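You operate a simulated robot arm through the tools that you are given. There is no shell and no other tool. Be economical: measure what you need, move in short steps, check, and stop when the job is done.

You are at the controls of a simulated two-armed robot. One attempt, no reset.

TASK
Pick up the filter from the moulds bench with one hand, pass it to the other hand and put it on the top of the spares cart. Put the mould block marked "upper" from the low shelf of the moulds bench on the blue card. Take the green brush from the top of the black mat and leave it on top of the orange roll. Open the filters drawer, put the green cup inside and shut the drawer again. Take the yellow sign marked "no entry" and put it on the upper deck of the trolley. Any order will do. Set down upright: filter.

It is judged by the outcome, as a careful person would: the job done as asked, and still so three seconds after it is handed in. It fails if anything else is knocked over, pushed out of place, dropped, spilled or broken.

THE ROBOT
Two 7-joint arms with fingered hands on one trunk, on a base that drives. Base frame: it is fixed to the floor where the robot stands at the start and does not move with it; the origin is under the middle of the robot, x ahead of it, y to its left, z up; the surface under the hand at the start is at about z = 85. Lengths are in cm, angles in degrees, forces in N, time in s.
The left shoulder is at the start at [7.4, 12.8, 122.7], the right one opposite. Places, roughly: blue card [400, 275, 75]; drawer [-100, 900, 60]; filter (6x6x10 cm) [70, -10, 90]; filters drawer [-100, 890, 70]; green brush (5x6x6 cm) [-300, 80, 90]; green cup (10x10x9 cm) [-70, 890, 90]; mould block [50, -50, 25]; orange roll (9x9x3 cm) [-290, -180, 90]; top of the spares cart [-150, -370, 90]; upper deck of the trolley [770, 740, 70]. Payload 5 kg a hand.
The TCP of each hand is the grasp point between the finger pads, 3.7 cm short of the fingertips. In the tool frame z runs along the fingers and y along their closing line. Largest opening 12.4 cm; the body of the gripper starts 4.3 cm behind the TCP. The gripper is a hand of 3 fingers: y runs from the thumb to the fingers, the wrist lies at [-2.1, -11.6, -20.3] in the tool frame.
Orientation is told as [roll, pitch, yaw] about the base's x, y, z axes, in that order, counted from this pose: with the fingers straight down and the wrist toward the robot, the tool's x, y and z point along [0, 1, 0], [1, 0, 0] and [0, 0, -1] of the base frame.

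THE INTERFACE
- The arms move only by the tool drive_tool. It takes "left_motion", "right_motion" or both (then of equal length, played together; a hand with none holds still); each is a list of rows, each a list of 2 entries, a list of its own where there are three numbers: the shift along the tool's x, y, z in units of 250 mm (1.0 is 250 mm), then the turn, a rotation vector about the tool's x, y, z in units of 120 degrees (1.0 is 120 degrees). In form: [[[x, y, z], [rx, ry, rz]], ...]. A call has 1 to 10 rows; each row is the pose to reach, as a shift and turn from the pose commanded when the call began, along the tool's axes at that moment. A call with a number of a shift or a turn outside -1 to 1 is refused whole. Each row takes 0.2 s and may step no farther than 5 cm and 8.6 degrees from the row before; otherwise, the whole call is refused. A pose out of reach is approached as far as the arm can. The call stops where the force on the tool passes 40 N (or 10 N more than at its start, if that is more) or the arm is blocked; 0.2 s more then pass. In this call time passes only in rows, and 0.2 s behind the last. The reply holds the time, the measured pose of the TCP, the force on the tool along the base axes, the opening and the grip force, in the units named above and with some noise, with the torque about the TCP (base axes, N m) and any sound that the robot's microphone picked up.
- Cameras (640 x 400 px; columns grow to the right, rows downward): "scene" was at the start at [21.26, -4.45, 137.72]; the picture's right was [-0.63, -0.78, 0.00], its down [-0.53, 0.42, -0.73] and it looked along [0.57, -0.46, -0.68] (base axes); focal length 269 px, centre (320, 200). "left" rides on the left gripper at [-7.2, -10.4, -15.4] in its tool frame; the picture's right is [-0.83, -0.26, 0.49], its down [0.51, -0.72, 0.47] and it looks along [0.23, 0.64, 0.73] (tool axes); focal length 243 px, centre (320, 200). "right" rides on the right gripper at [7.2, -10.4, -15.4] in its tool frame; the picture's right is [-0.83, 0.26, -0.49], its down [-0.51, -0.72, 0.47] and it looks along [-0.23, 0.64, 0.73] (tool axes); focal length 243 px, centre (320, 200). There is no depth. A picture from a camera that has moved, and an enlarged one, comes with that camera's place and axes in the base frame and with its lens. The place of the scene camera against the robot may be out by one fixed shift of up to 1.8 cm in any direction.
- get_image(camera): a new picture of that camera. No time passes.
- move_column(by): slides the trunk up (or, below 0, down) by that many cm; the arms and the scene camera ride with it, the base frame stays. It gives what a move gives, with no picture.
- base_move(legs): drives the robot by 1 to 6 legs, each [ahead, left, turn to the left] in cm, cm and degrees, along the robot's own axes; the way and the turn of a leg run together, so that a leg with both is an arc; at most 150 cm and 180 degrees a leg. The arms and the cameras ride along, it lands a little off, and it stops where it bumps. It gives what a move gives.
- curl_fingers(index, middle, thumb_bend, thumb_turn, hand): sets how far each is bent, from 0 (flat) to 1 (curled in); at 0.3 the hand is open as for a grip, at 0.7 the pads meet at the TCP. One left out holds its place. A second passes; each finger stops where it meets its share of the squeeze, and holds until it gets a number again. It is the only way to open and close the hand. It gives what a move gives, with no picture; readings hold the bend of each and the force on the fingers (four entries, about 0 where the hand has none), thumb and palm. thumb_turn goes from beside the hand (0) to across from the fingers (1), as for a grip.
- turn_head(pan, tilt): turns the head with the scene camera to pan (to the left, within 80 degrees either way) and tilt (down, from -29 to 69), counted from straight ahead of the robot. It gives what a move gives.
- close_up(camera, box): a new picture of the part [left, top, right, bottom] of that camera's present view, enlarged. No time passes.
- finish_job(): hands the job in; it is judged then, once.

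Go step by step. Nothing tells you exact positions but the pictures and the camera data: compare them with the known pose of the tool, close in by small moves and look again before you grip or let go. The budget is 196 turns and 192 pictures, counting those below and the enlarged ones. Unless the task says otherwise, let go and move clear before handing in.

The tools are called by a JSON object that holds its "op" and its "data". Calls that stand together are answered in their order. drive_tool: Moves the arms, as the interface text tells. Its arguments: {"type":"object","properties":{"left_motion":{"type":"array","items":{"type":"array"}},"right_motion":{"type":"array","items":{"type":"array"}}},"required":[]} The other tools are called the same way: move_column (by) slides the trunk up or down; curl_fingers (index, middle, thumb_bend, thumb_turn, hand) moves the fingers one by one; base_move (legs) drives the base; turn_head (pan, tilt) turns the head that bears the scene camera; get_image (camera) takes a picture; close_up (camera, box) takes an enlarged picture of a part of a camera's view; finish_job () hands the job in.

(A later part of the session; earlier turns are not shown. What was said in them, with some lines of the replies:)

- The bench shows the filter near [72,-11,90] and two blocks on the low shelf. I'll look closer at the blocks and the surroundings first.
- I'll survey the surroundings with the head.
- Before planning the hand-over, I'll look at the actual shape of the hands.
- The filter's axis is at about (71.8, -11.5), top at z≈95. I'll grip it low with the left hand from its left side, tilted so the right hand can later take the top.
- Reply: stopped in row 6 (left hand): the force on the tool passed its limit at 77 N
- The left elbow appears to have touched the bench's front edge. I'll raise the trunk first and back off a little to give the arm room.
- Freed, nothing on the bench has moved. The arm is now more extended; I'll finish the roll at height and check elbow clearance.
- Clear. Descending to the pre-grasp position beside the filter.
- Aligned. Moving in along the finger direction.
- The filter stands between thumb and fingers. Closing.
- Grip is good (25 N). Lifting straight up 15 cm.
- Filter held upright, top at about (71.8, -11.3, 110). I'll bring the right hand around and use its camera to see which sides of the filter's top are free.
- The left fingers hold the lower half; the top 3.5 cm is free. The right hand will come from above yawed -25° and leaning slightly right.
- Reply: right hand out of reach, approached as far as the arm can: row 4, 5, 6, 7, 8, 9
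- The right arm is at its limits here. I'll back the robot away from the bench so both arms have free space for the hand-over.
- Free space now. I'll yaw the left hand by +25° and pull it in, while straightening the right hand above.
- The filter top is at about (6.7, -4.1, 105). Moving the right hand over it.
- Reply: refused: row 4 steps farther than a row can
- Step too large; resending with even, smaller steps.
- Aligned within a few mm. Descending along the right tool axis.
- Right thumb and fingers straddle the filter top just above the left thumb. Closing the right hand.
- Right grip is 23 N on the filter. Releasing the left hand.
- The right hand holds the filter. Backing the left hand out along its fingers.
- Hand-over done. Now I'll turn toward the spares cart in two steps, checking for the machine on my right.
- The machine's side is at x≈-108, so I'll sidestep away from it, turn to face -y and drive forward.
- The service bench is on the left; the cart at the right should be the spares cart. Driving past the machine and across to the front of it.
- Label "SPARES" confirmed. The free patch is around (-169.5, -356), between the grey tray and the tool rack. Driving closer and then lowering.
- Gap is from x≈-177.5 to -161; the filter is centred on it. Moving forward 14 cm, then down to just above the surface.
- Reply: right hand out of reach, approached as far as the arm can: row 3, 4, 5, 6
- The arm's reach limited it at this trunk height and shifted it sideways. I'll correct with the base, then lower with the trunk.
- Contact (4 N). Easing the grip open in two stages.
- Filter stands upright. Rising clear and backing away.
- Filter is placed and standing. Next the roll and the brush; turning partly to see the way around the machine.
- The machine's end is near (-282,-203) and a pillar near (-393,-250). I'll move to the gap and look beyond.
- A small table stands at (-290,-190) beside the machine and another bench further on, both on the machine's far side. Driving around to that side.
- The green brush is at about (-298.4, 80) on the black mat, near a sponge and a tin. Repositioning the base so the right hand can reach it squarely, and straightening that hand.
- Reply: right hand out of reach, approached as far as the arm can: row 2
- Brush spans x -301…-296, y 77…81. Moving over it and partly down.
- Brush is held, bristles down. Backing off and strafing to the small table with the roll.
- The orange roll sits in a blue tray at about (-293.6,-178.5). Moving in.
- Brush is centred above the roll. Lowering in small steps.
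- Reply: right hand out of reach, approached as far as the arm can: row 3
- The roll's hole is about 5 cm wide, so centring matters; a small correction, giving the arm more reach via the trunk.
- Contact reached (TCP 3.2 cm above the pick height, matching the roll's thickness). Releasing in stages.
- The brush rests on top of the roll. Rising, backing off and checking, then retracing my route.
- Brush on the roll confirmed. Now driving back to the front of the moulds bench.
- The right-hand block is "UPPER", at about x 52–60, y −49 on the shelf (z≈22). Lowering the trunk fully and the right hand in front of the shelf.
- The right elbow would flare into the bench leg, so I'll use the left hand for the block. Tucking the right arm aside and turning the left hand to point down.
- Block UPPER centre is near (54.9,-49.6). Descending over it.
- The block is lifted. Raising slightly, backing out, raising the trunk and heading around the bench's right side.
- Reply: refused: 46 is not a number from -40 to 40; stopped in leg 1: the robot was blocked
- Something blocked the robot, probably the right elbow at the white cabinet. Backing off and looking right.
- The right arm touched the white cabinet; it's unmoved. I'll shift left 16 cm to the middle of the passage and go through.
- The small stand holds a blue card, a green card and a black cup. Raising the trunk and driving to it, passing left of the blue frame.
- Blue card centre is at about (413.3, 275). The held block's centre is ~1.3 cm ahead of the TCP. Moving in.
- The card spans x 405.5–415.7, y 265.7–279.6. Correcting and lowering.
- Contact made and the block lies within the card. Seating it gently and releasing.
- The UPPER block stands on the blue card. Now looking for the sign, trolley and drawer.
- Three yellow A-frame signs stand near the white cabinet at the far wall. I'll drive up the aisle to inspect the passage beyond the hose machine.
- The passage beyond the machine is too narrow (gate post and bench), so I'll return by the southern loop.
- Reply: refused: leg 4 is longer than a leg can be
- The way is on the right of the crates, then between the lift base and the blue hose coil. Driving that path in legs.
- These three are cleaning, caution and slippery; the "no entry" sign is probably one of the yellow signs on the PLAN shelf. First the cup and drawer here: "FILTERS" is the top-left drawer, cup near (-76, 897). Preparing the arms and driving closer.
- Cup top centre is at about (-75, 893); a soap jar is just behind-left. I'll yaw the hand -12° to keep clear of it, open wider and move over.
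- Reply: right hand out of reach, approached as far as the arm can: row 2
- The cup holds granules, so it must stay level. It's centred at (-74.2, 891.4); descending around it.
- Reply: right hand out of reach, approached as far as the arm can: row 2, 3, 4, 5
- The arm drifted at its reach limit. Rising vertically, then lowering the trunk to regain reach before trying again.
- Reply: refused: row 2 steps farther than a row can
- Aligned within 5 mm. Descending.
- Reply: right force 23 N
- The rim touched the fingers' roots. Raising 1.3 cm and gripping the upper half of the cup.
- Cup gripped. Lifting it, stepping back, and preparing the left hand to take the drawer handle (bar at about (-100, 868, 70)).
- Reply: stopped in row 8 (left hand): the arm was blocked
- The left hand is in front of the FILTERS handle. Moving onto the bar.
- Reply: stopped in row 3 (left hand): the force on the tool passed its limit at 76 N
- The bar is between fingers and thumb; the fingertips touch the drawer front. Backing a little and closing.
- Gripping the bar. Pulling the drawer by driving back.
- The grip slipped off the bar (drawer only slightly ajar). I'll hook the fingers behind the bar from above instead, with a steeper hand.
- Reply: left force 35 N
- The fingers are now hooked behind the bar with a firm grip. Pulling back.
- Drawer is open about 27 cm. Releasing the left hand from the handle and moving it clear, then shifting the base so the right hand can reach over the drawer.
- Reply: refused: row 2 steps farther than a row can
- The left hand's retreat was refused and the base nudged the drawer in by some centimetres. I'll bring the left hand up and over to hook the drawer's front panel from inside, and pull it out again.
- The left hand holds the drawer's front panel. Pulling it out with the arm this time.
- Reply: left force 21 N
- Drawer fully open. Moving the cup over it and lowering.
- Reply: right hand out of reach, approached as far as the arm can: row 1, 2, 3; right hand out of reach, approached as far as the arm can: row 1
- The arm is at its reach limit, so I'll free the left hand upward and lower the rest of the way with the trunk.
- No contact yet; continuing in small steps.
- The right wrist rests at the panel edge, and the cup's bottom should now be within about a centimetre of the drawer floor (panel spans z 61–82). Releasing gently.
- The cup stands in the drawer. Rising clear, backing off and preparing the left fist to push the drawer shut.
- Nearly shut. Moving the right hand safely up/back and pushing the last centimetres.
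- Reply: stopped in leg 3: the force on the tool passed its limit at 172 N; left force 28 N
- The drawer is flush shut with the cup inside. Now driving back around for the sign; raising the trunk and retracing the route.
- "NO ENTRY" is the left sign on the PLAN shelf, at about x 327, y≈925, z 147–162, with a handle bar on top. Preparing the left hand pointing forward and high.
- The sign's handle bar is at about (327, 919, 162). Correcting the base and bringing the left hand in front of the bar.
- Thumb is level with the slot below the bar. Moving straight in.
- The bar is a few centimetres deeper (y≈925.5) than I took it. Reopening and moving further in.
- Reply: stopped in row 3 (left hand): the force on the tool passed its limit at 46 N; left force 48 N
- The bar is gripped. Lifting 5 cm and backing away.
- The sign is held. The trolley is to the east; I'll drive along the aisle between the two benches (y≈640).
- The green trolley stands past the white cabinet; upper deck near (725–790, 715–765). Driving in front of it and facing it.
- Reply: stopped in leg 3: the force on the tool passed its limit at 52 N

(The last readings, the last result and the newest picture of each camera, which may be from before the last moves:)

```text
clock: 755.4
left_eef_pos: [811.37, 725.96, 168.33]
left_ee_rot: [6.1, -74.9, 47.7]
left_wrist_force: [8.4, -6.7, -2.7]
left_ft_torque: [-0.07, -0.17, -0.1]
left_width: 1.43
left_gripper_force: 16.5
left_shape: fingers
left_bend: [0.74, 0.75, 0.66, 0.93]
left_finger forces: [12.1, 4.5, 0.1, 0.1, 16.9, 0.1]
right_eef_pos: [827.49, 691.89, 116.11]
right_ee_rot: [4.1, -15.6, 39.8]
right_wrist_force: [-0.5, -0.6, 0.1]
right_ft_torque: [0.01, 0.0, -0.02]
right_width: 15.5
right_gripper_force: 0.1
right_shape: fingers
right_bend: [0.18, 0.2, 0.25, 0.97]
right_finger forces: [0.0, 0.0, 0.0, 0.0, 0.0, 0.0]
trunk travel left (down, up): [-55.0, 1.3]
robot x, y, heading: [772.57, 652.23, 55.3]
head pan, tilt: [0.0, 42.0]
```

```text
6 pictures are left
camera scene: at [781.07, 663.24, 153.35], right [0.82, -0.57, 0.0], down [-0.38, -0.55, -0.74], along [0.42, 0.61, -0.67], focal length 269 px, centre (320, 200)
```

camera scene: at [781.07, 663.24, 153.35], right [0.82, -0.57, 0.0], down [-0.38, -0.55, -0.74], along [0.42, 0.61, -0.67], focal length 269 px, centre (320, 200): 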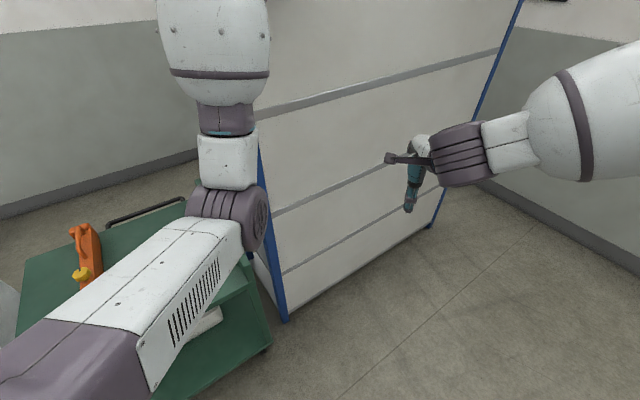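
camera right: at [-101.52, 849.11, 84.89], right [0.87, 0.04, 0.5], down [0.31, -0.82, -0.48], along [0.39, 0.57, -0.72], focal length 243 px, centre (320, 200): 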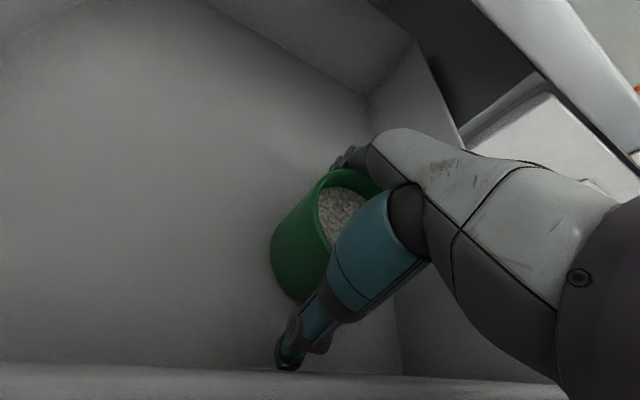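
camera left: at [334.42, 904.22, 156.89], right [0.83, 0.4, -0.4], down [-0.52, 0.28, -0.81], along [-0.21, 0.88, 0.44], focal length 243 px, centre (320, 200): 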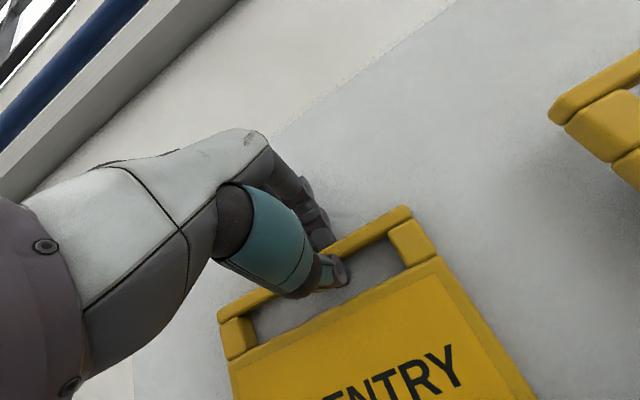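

The hand touched the blue rack on the right. Backing off, turning square to the trolley, and lowering the sign.

{"op": "base_move", "data": {"legs": [[-26, -9, 0], [0, 0, 34.7]]}}

{"op": "drive_tool", "data": {"left_motion": [[[0, -0.17, 0.047], [0, 0, 0]], [[0, -0.34, 0.094], [0, 0, 0]], [[0, -0.51, 0.141], [0, 0, 0]], [[0, -0.68, 0.188], [0, 0, 0]], [[0, -0.85, 0.235], [0, 0, 0]]], "right_motion": [[[0, -0.1, 0], [0, 0, 0]], [[0, -0.2, 0], [0, 0, 0]], [[0, -0.3, 0], [0, 0, 0]], [[0, -0.4, 0], [0, 0, 0]], [[0, -0.48, 0], [0, 0, 0]]]}}

{"op": "move_column", "data": {"by": -30}}

{"op": "get_image", "data": {"camera": "scene"}}

```text
clock: 758.9
left_eef_pos: [755.63, 708.0, 168.27]
left_ee_rot: [5.8, -75.1, 81.7]
left_wrist_force: [0.2, -0.3, -2.0]
left_ft_torque: [-0.03, 0.07, 0.0]
left_width: 1.19
left_gripper_force: 11.9
left_shape: fingers
left_bend: [0.74, 0.75, 0.65, 0.96]
left_finger forces: [6.2, 4.7, 0.0, 0.0, 13.1, 0.0]
right_eef_pos: [788.19, 688.66, 116.0]
right_ee_rot: [4.0, -15.6, 73.6]
right_wrist_force: [0.1, -0.2, 0.0]
right_ft_torque: [0.03, 0.0, 0.0]
right_width: 15.53
right_gripper_force: 0.1
right_shape: fingers
right_bend: [0.18, 0.2, 0.25, 0.97]
right_finger forces: [0.1, 0.1, 0.1, 0.0, 0.1, 0.1]
trunk travel left (down, up): [-55.0, 1.3]
robot x, y, heading: [765.01, 625.02, 89.0]
head pan, tilt: [0.0, 42.0]
```

```text
clock: 760.1
left_eef_pos: [754.8, 708.42, 145.92]
left_ee_rot: [5.6, -75.0, 82.0]
left_wrist_force: [-1.0, 0.1, -2.2]
left_ft_torque: [-0.01, 0.05, 0.01]
left_width: 1.2
left_gripper_force: 11.2
left_shape: fingers
left_bend: [0.74, 0.75, 0.65, 0.96]
left_finger forces: [6.7, 4.1, 0.0, 0.0, 12.9, 0.1]
right_eef_pos: [784.77, 677.78, 112.94]
right_ee_rot: [3.9, -15.4, 73.6]
right_wrist_force: [-1.0, 0.1, -0.1]
right_ft_torque: [0.02, 0.03, 0.01]
right_width: 15.53
right_gripper_force: 0.2
right_shape: fingers
right_bend: [0.18, 0.2, 0.25, 0.97]
right_finger forces: [0.0, 0.0, 0.0, 0.0, 0.1, 0.1]
trunk travel left (down, up): [-55.0, 1.3]
robot x, y, heading: [765.28, 624.99, 89.2]
head pan, tilt: [0.0, 42.0]
```

```text
clock: 763.1
left_eef_pos: [755.12, 708.24, 116.16]
left_ee_rot: [5.7, -75.1, 81.9]
left_wrist_force: [0.9, 0.2, -2.0]
left_ft_torque: [-0.03, 0.07, 0.0]
left_width: 1.2
left_gripper_force: 12.0
left_shape: fingers
left_bend: [0.74, 0.75, 0.65, 0.96]
left_finger forces: [6.6, 4.4, 0.0, 0.1, 13.0, 0.0]
right_eef_pos: [784.56, 669.94, 61.39]
right_ee_rot: [-3.1, 10.9, 74.0]
right_wrist_force: [-0.6, -0.7, -0.6]
right_ft_torque: [-0.01, 0.0, 0.01]
right_width: 15.52
right_gripper_force: 0.0
right_shape: fingers
right_bend: [0.18, 0.2, 0.25, 0.97]
right_finger forces: [0.1, 0.0, 0.0, 0.1, 0.1, 0.0]
trunk travel left (down, up): [-25.0, 31.3]
robot x, y, heading: [765.27, 625.14, 89.1]
head pan, tilt: [0.0, 42.0]
```

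```text
5 pictures are left
camera scene: at [766.16, 652.62, 120.07], right [1.0, -0.02, 0.0], down [-0.01, -0.67, -0.74], along [0.01, 0.74, -0.67], focal length 269 px, centre (320, 200)
```

scene: 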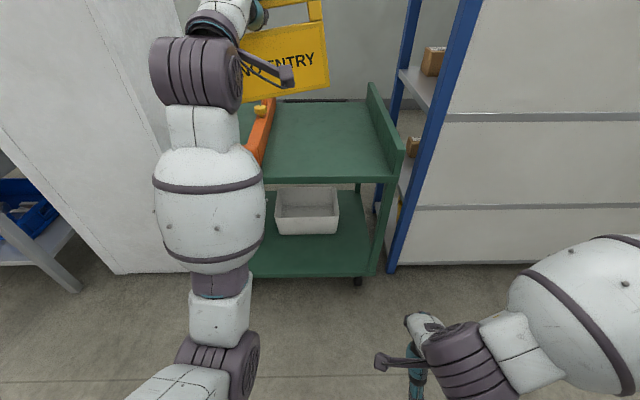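

The right half of the upper deck (x 752–787, y 713–772) is free. Moving the sign over it and lowering.

{"op": "base_move", "data": {"legs": [[25, -14, 0]]}}

{"op": "drive_tool", "data": {"left_motion": [[[-0.005, -0.085, 0.092], [0.001, 0.021, -0.006]], [[-0.011, -0.17, 0.185], [0.001, 0.043, -0.012]], [[-0.016, -0.256, 0.277], [0.002, 0.064, -0.017]]]}}

{"op": "move_column", "data": {"by": -14}}

{"op": "get_image", "data": {"camera": "scene"}}

```text
clock: 765.1
left_eef_pos: [770.27, 733.61, 116.16]
left_ee_rot: [5.8, -75.0, 81.6]
left_wrist_force: [-0.2, 0.3, -2.0]
left_ft_torque: [-0.09, 0.04, -0.02]
left_width: 1.2
left_gripper_force: 11.9
left_shape: fingers
left_bend: [0.74, 0.75, 0.65, 0.96]
left_finger forces: [6.6, 4.3, 0.0, 0.0, 13.0, 0.1]
right_eef_pos: [799.64, 694.95, 61.38]
right_ee_rot: [-3.4, 10.9, 73.7]
right_wrist_force: [0.0, 0.9, -1.0]
right_ft_torque: [0.01, -0.02, -0.02]
right_width: 15.53
right_gripper_force: 0.0
right_shape: fingers
right_bend: [0.18, 0.2, 0.25, 0.97]
right_finger forces: [0.0, 0.1, 0.1, 0.1, 0.0, 0.0]
trunk travel left (down, up): [-25.0, 31.3]
robot x, y, heading: [779.59, 649.83, 89.0]
head pan, tilt: [0.0, 42.0]
```

```text
clock: 765.9
left_eef_pos: [770.59, 738.39, 108.18]
left_ee_rot: [5.8, -75.1, 89.5]
left_wrist_force: [0.0, 0.4, -2.5]
left_ft_torque: [-0.06, 0.07, 0.03]
left_width: 1.2
left_gripper_force: 11.7
left_shape: fingers
left_bend: [0.74, 0.75, 0.65, 0.96]
left_finger forces: [6.7, 4.3, 0.0, 0.0, 13.2, 0.1]
right_eef_pos: [799.55, 694.89, 61.39]
right_ee_rot: [-3.2, 10.8, 73.6]
right_wrist_force: [0.0, 0.8, 0.2]
right_ft_torque: [-0.03, -0.02, 0.01]
right_width: 15.53
right_gripper_force: 0.0
right_shape: fingers
right_bend: [0.18, 0.2, 0.25, 0.97]
right_finger forces: [0.0, 0.1, 0.0, 0.0, 0.0, 0.1]
trunk travel left (down, up): [-25.0, 31.3]
robot x, y, heading: [779.57, 650.13, 88.6]
head pan, tilt: [0.0, 42.0]
```

```text
clock: 767.6
left_eef_pos: [770.63, 738.53, 94.36]
left_ee_rot: [5.5, -75.1, 89.6]
left_wrist_force: [-0.3, -0.6, -1.8]
left_ft_torque: [-0.03, 0.05, -0.02]
left_width: 1.18
left_gripper_force: 12.1
left_shape: fingers
left_bend: [0.74, 0.75, 0.65, 0.96]
left_finger forces: [6.9, 4.1, 0.1, 0.0, 13.1, 0.1]
right_eef_pos: [799.51, 693.2, 42.19]
right_ee_rot: [-5.2, 17.8, 73.1]
right_wrist_force: [-0.5, 0.6, -0.6]
right_ft_torque: [0.01, 0.0, 0.02]
right_width: 15.52
right_gripper_force: 0.2
right_shape: fingers
right_bend: [0.18, 0.2, 0.25, 0.97]
right_finger forces: [0.0, 0.0, 0.1, 0.1, 0.1, 0.0]
trunk travel left (down, up): [-11.0, 45.3]
robot x, y, heading: [779.09, 649.96, 89.0]
head pan, tilt: [0.0, 42.0]
```

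```text
4 pictures are left
camera scene: at [781.07, 682.93, 103.72], right [1.0, -0.02, 0.0], down [-0.02, -0.67, -0.74], along [0.02, 0.74, -0.67], focal length 269 px, centre (320, 200)
```

scene: 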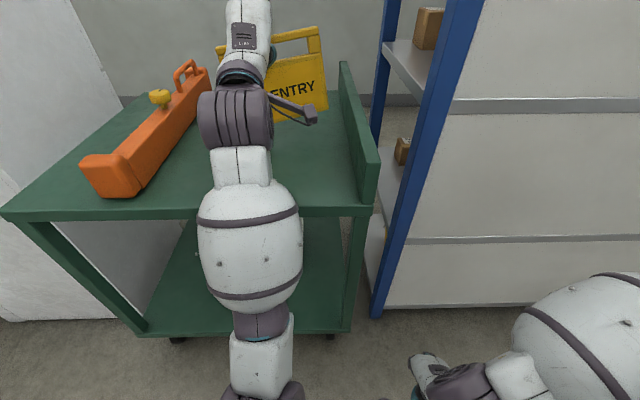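

{"op": "move_column", "data": {"by": -4}}

{"op": "move_column", "data": {"by": -1}}

{"op": "close_up", "data": {"camera": "scene", "box": [180, 0, 404, 140]}}

```text
clock: 768.4
left_eef_pos: [770.62, 738.48, 90.35]
left_ee_rot: [5.6, -74.9, 89.6]
left_wrist_force: [0.3, 0.1, -1.8]
left_ft_torque: [-0.07, 0.04, -0.02]
left_width: 1.24
left_gripper_force: 12.2
left_shape: fingers
left_bend: [0.74, 0.75, 0.65, 0.96]
left_finger forces: [6.8, 4.4, 0.0, 0.1, 13.3, 0.0]
right_eef_pos: [799.43, 692.98, 37.19]
right_ee_rot: [-5.6, 19.3, 72.9]
right_wrist_force: [-1.1, -0.1, 0.4]
right_ft_torque: [-0.01, 0.0, -0.01]
right_width: 15.5
right_gripper_force: 0.0
right_shape: fingers
right_bend: [0.18, 0.2, 0.25, 0.97]
right_finger forces: [0.1, 0.0, 0.1, 0.0, 0.0, 0.1]
trunk travel left (down, up): [-7.0, 49.3]
robot x, y, heading: [779.62, 650.02, 88.7]
head pan, tilt: [0.0, 42.0]
```

```text
clock: 769.0
left_eef_pos: [770.64, 738.48, 89.23]
left_ee_rot: [5.6, -75.1, 89.6]
left_wrist_force: [1.5, 0.9, 2.2]
left_ft_torque: [-0.01, 0.15, -0.02]
left_width: 1.23
left_gripper_force: 13.3
left_shape: fingers
left_bend: [0.74, 0.75, 0.65, 0.96]
left_finger forces: [6.4, 7.9, 0.0, 0.1, 12.1, 0.1]
right_eef_pos: [799.45, 693.15, 36.07]
right_ee_rot: [-5.7, 19.3, 72.8]
right_wrist_force: [0.3, -0.3, 0.1]
right_ft_torque: [-0.01, 0.04, 0.02]
right_width: 15.54
right_gripper_force: 0.0
right_shape: fingers
right_bend: [0.18, 0.2, 0.25, 0.97]
right_finger forces: [0.1, 0.0, 0.1, 0.0, 0.0, 0.0]
trunk travel left (down, up): [-6.0, 50.3]
robot x, y, heading: [779.41, 649.71, 88.5]
head pan, tilt: [0.0, 42.0]
```

```text
2.86 times, centred on (292, 70) of scene
camera zoom: at [781.12, 684.69, 98.21], right [1.0, -0.02, 0.0], down [-0.02, -0.67, -0.74], along [0.02, 0.74, -0.67], focal length 770 px, centre (400, 571)
```

zoom: 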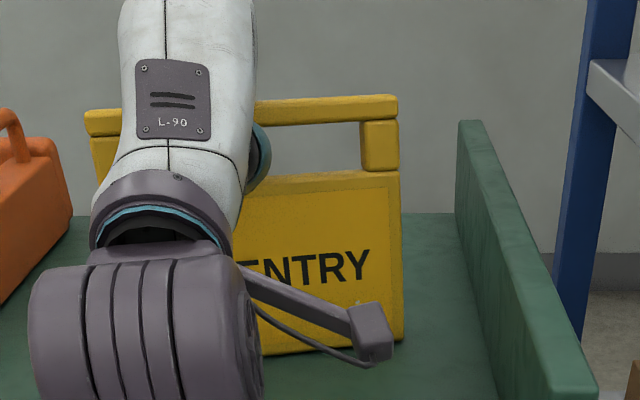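

The sign's foot touches the deck. Seating it and opening slightly.

{"op": "move_column", "data": {"by": -0.4}}

{"op": "curl_fingers", "data": {"hand": "left", "index": 0.66, "middle": 0.66, "thumb_bend": 0.61}}

{"op": "curl_fingers", "data": {"hand": "left", "index": 0.5, "middle": 0.5, "thumb_bend": 0.57}}

{"op": "close_up", "data": {"camera": "scene", "box": [180, 0, 404, 140]}}

```text
clock: 769.5
left_eef_pos: [770.64, 738.42, 89.14]
left_ee_rot: [5.7, -75.3, 89.5]
left_wrist_force: [0.5, 1.2, 13.5]
left_ft_torque: [0.36, 0.2, 0.04]
left_width: 1.21
left_gripper_force: 16.5
left_shape: fingers
left_bend: [0.74, 0.75, 0.66, 0.97]
left_finger forces: [10.5, 13.2, 0.0, 0.0, 9.0, 0.0]
right_eef_pos: [799.53, 693.07, 35.61]
right_ee_rot: [-5.6, 19.4, 72.9]
right_wrist_force: [0.6, 1.5, 0.2]
right_ft_torque: [-0.01, -0.01, 0.02]
right_width: 15.5
right_gripper_force: 0.1
right_shape: fingers
right_bend: [0.18, 0.2, 0.25, 0.97]
right_finger forces: [0.0, 0.0, 0.1, 0.0, 0.0, 0.1]
trunk travel left (down, up): [-5.6, 50.7]
robot x, y, heading: [779.59, 650.27, 88.6]
head pan, tilt: [0.0, 42.0]
```

```text
clock: 770.5
left_eef_pos: [770.75, 738.42, 88.79]
left_ee_rot: [5.7, -75.1, 89.5]
left_wrist_force: [0.6, 0.1, -0.7]
left_ft_torque: [0.02, 0.0, -0.01]
left_width: 2.58
left_gripper_force: 0.0
left_shape: fingers
left_bend: [0.66, 0.66, 0.61, 0.97]
left_finger forces: [0.0, 0.0, 0.0, 0.0, 0.0, 0.0]
right_eef_pos: [799.52, 693.19, 35.58]
right_ee_rot: [-5.7, 19.5, 72.9]
right_wrist_force: [-1.1, -0.4, -0.2]
right_ft_torque: [-0.02, -0.01, 0.06]
right_width: 15.51
right_gripper_force: 0.1
right_shape: fingers
right_bend: [0.18, 0.2, 0.25, 0.97]
right_finger forces: [0.0, 0.0, 0.1, 0.0, 0.0, 0.1]
trunk travel left (down, up): [-5.6, 50.7]
robot x, y, heading: [779.58, 650.03, 88.8]
head pan, tilt: [0.0, 42.0]
```

```text
clock: 771.5
left_eef_pos: [770.65, 738.49, 88.85]
left_ee_rot: [5.7, -75.1, 89.6]
left_wrist_force: [0.1, -0.6, 0.0]
left_ft_torque: [0.02, -0.02, 0.0]
left_width: 5.79
left_gripper_force: 0.2
left_shape: fingers
left_bend: [0.5, 0.5, 0.56, 0.97]
left_finger forces: [0.0, 0.0, 0.0, 0.1, 0.0, 0.0]
right_eef_pos: [799.52, 693.13, 35.71]
right_ee_rot: [-5.6, 19.4, 73.0]
right_wrist_force: [0.3, -0.1, 0.4]
right_ft_torque: [-0.01, 0.0, 0.0]
right_width: 15.53
right_gripper_force: 0.1
right_shape: fingers
right_bend: [0.18, 0.2, 0.25, 0.97]
right_finger forces: [0.0, 0.0, 0.1, 0.1, 0.1, 0.1]
trunk travel left (down, up): [-5.6, 50.7]
robot x, y, heading: [779.54, 649.73, 88.7]
head pan, tilt: [0.0, 42.0]
```

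```text
2.86 times, centred on (292, 70) of scene
camera zoom: at [781.12, 684.85, 97.8], right [1.0, -0.02, 0.0], down [-0.02, -0.67, -0.74], along [0.02, 0.74, -0.67], focal length 770 px, centre (400, 571)
```

zoom: 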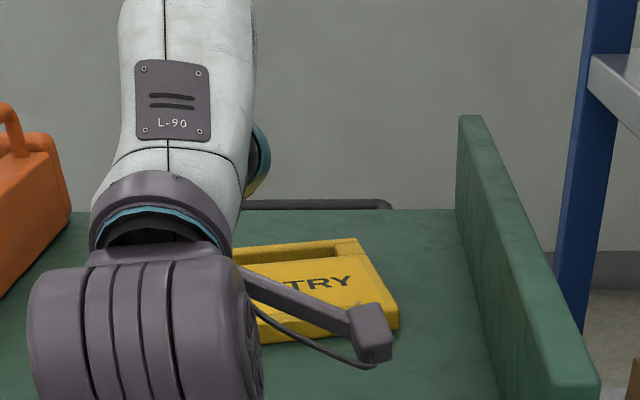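

The sign tipped and now lies flat on the upper deck, face up and fully supported. Withdrawing straight up and back.

{"op": "move_column", "data": {"by": 15}}

{"op": "base_move", "data": {"legs": [[-50, 0, 0]]}}

{"op": "get_image", "data": {"camera": "scene"}}

```text
clock: 773.3
left_eef_pos: [770.63, 738.55, 103.69]
left_ee_rot: [5.8, -74.9, 89.5]
left_wrist_force: [-0.5, -0.7, -0.1]
left_ft_torque: [-0.02, 0.01, -0.05]
left_width: 5.77
left_gripper_force: 0.1
left_shape: fingers
left_bend: [0.5, 0.5, 0.56, 0.97]
left_finger forces: [0.0, 0.1, 0.0, 0.0, 0.1, 0.1]
right_eef_pos: [799.59, 693.18, 50.59]
right_ee_rot: [-5.8, 19.5, 72.9]
right_wrist_force: [0.7, 0.1, -1.2]
right_ft_torque: [-0.03, 0.02, -0.02]
right_width: 15.52
right_gripper_force: 0.0
right_shape: fingers
right_bend: [0.18, 0.2, 0.25, 0.97]
right_finger forces: [0.1, 0.0, 0.0, 0.0, 0.1, 0.0]
trunk travel left (down, up): [-20.6, 35.7]
robot x, y, heading: [779.5, 649.67, 88.8]
head pan, tilt: [0.0, 42.0]
```

```text
clock: 776.2
left_eef_pos: [769.68, 690.04, 103.82]
left_ee_rot: [5.7, -75.0, 89.4]
left_wrist_force: [-0.4, 1.0, 0.1]
left_ft_torque: [0.0, 0.0, 0.0]
left_width: 5.79
left_gripper_force: 0.1
left_shape: fingers
left_bend: [0.5, 0.5, 0.56, 0.97]
left_finger forces: [0.0, 0.1, 0.0, 0.1, 0.1, 0.0]
right_eef_pos: [798.36, 644.68, 50.73]
right_ee_rot: [-5.7, 19.3, 72.7]
right_wrist_force: [-0.5, 0.9, -0.6]
right_ft_torque: [-0.01, 0.01, 0.0]
right_width: 15.53
right_gripper_force: 0.0
right_shape: fingers
right_bend: [0.18, 0.2, 0.25, 0.97]
right_finger forces: [0.0, 0.1, 0.0, 0.0, 0.0, 0.0]
trunk travel left (down, up): [-20.6, 35.7]
robot x, y, heading: [778.38, 601.59, 88.8]
head pan, tilt: [0.0, 42.0]
```

```text
1 pictures are left
camera scene: at [779.86, 630.7, 115.16], right [1.0, -0.03, 0.0], down [-0.02, -0.67, -0.74], along [0.02, 0.74, -0.67], focal length 269 px, centre (320, 200)
```

scene: 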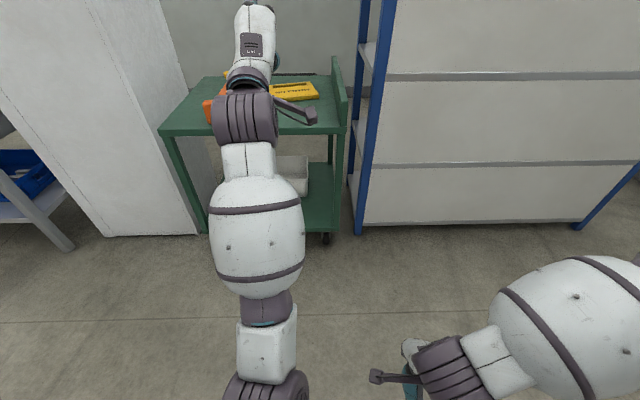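

The sign lies on the trolley's upper deck, both hands are empty and clear of it, and all five jobs are done. Handing in.

{"op": "finish_job", "data": {}}

```text
The job is handed in.
```

I handed the job in with all five tasks done:
- **Filter:** passed from the left hand to the right, and set down upright on the spares cart.
- **Mould block:** the block marked "upper" is on the blue card.
- **Brush:** the green brush is on top of the orange roll.
- **Cup:** the green cup is in the filters drawer, which is shut. The last push met a hard stop (172 N peak), and I did not look inside afterwards.
- **Sign:** the "no entry" sign is on the trolley's upper deck. It tipped over when I let go and lies flat, face up.

Along the way the robot bumped the moulds bench, the white cabinet and the blue rack. I saw nothing out of place at the first two; I did not check the rack separately.
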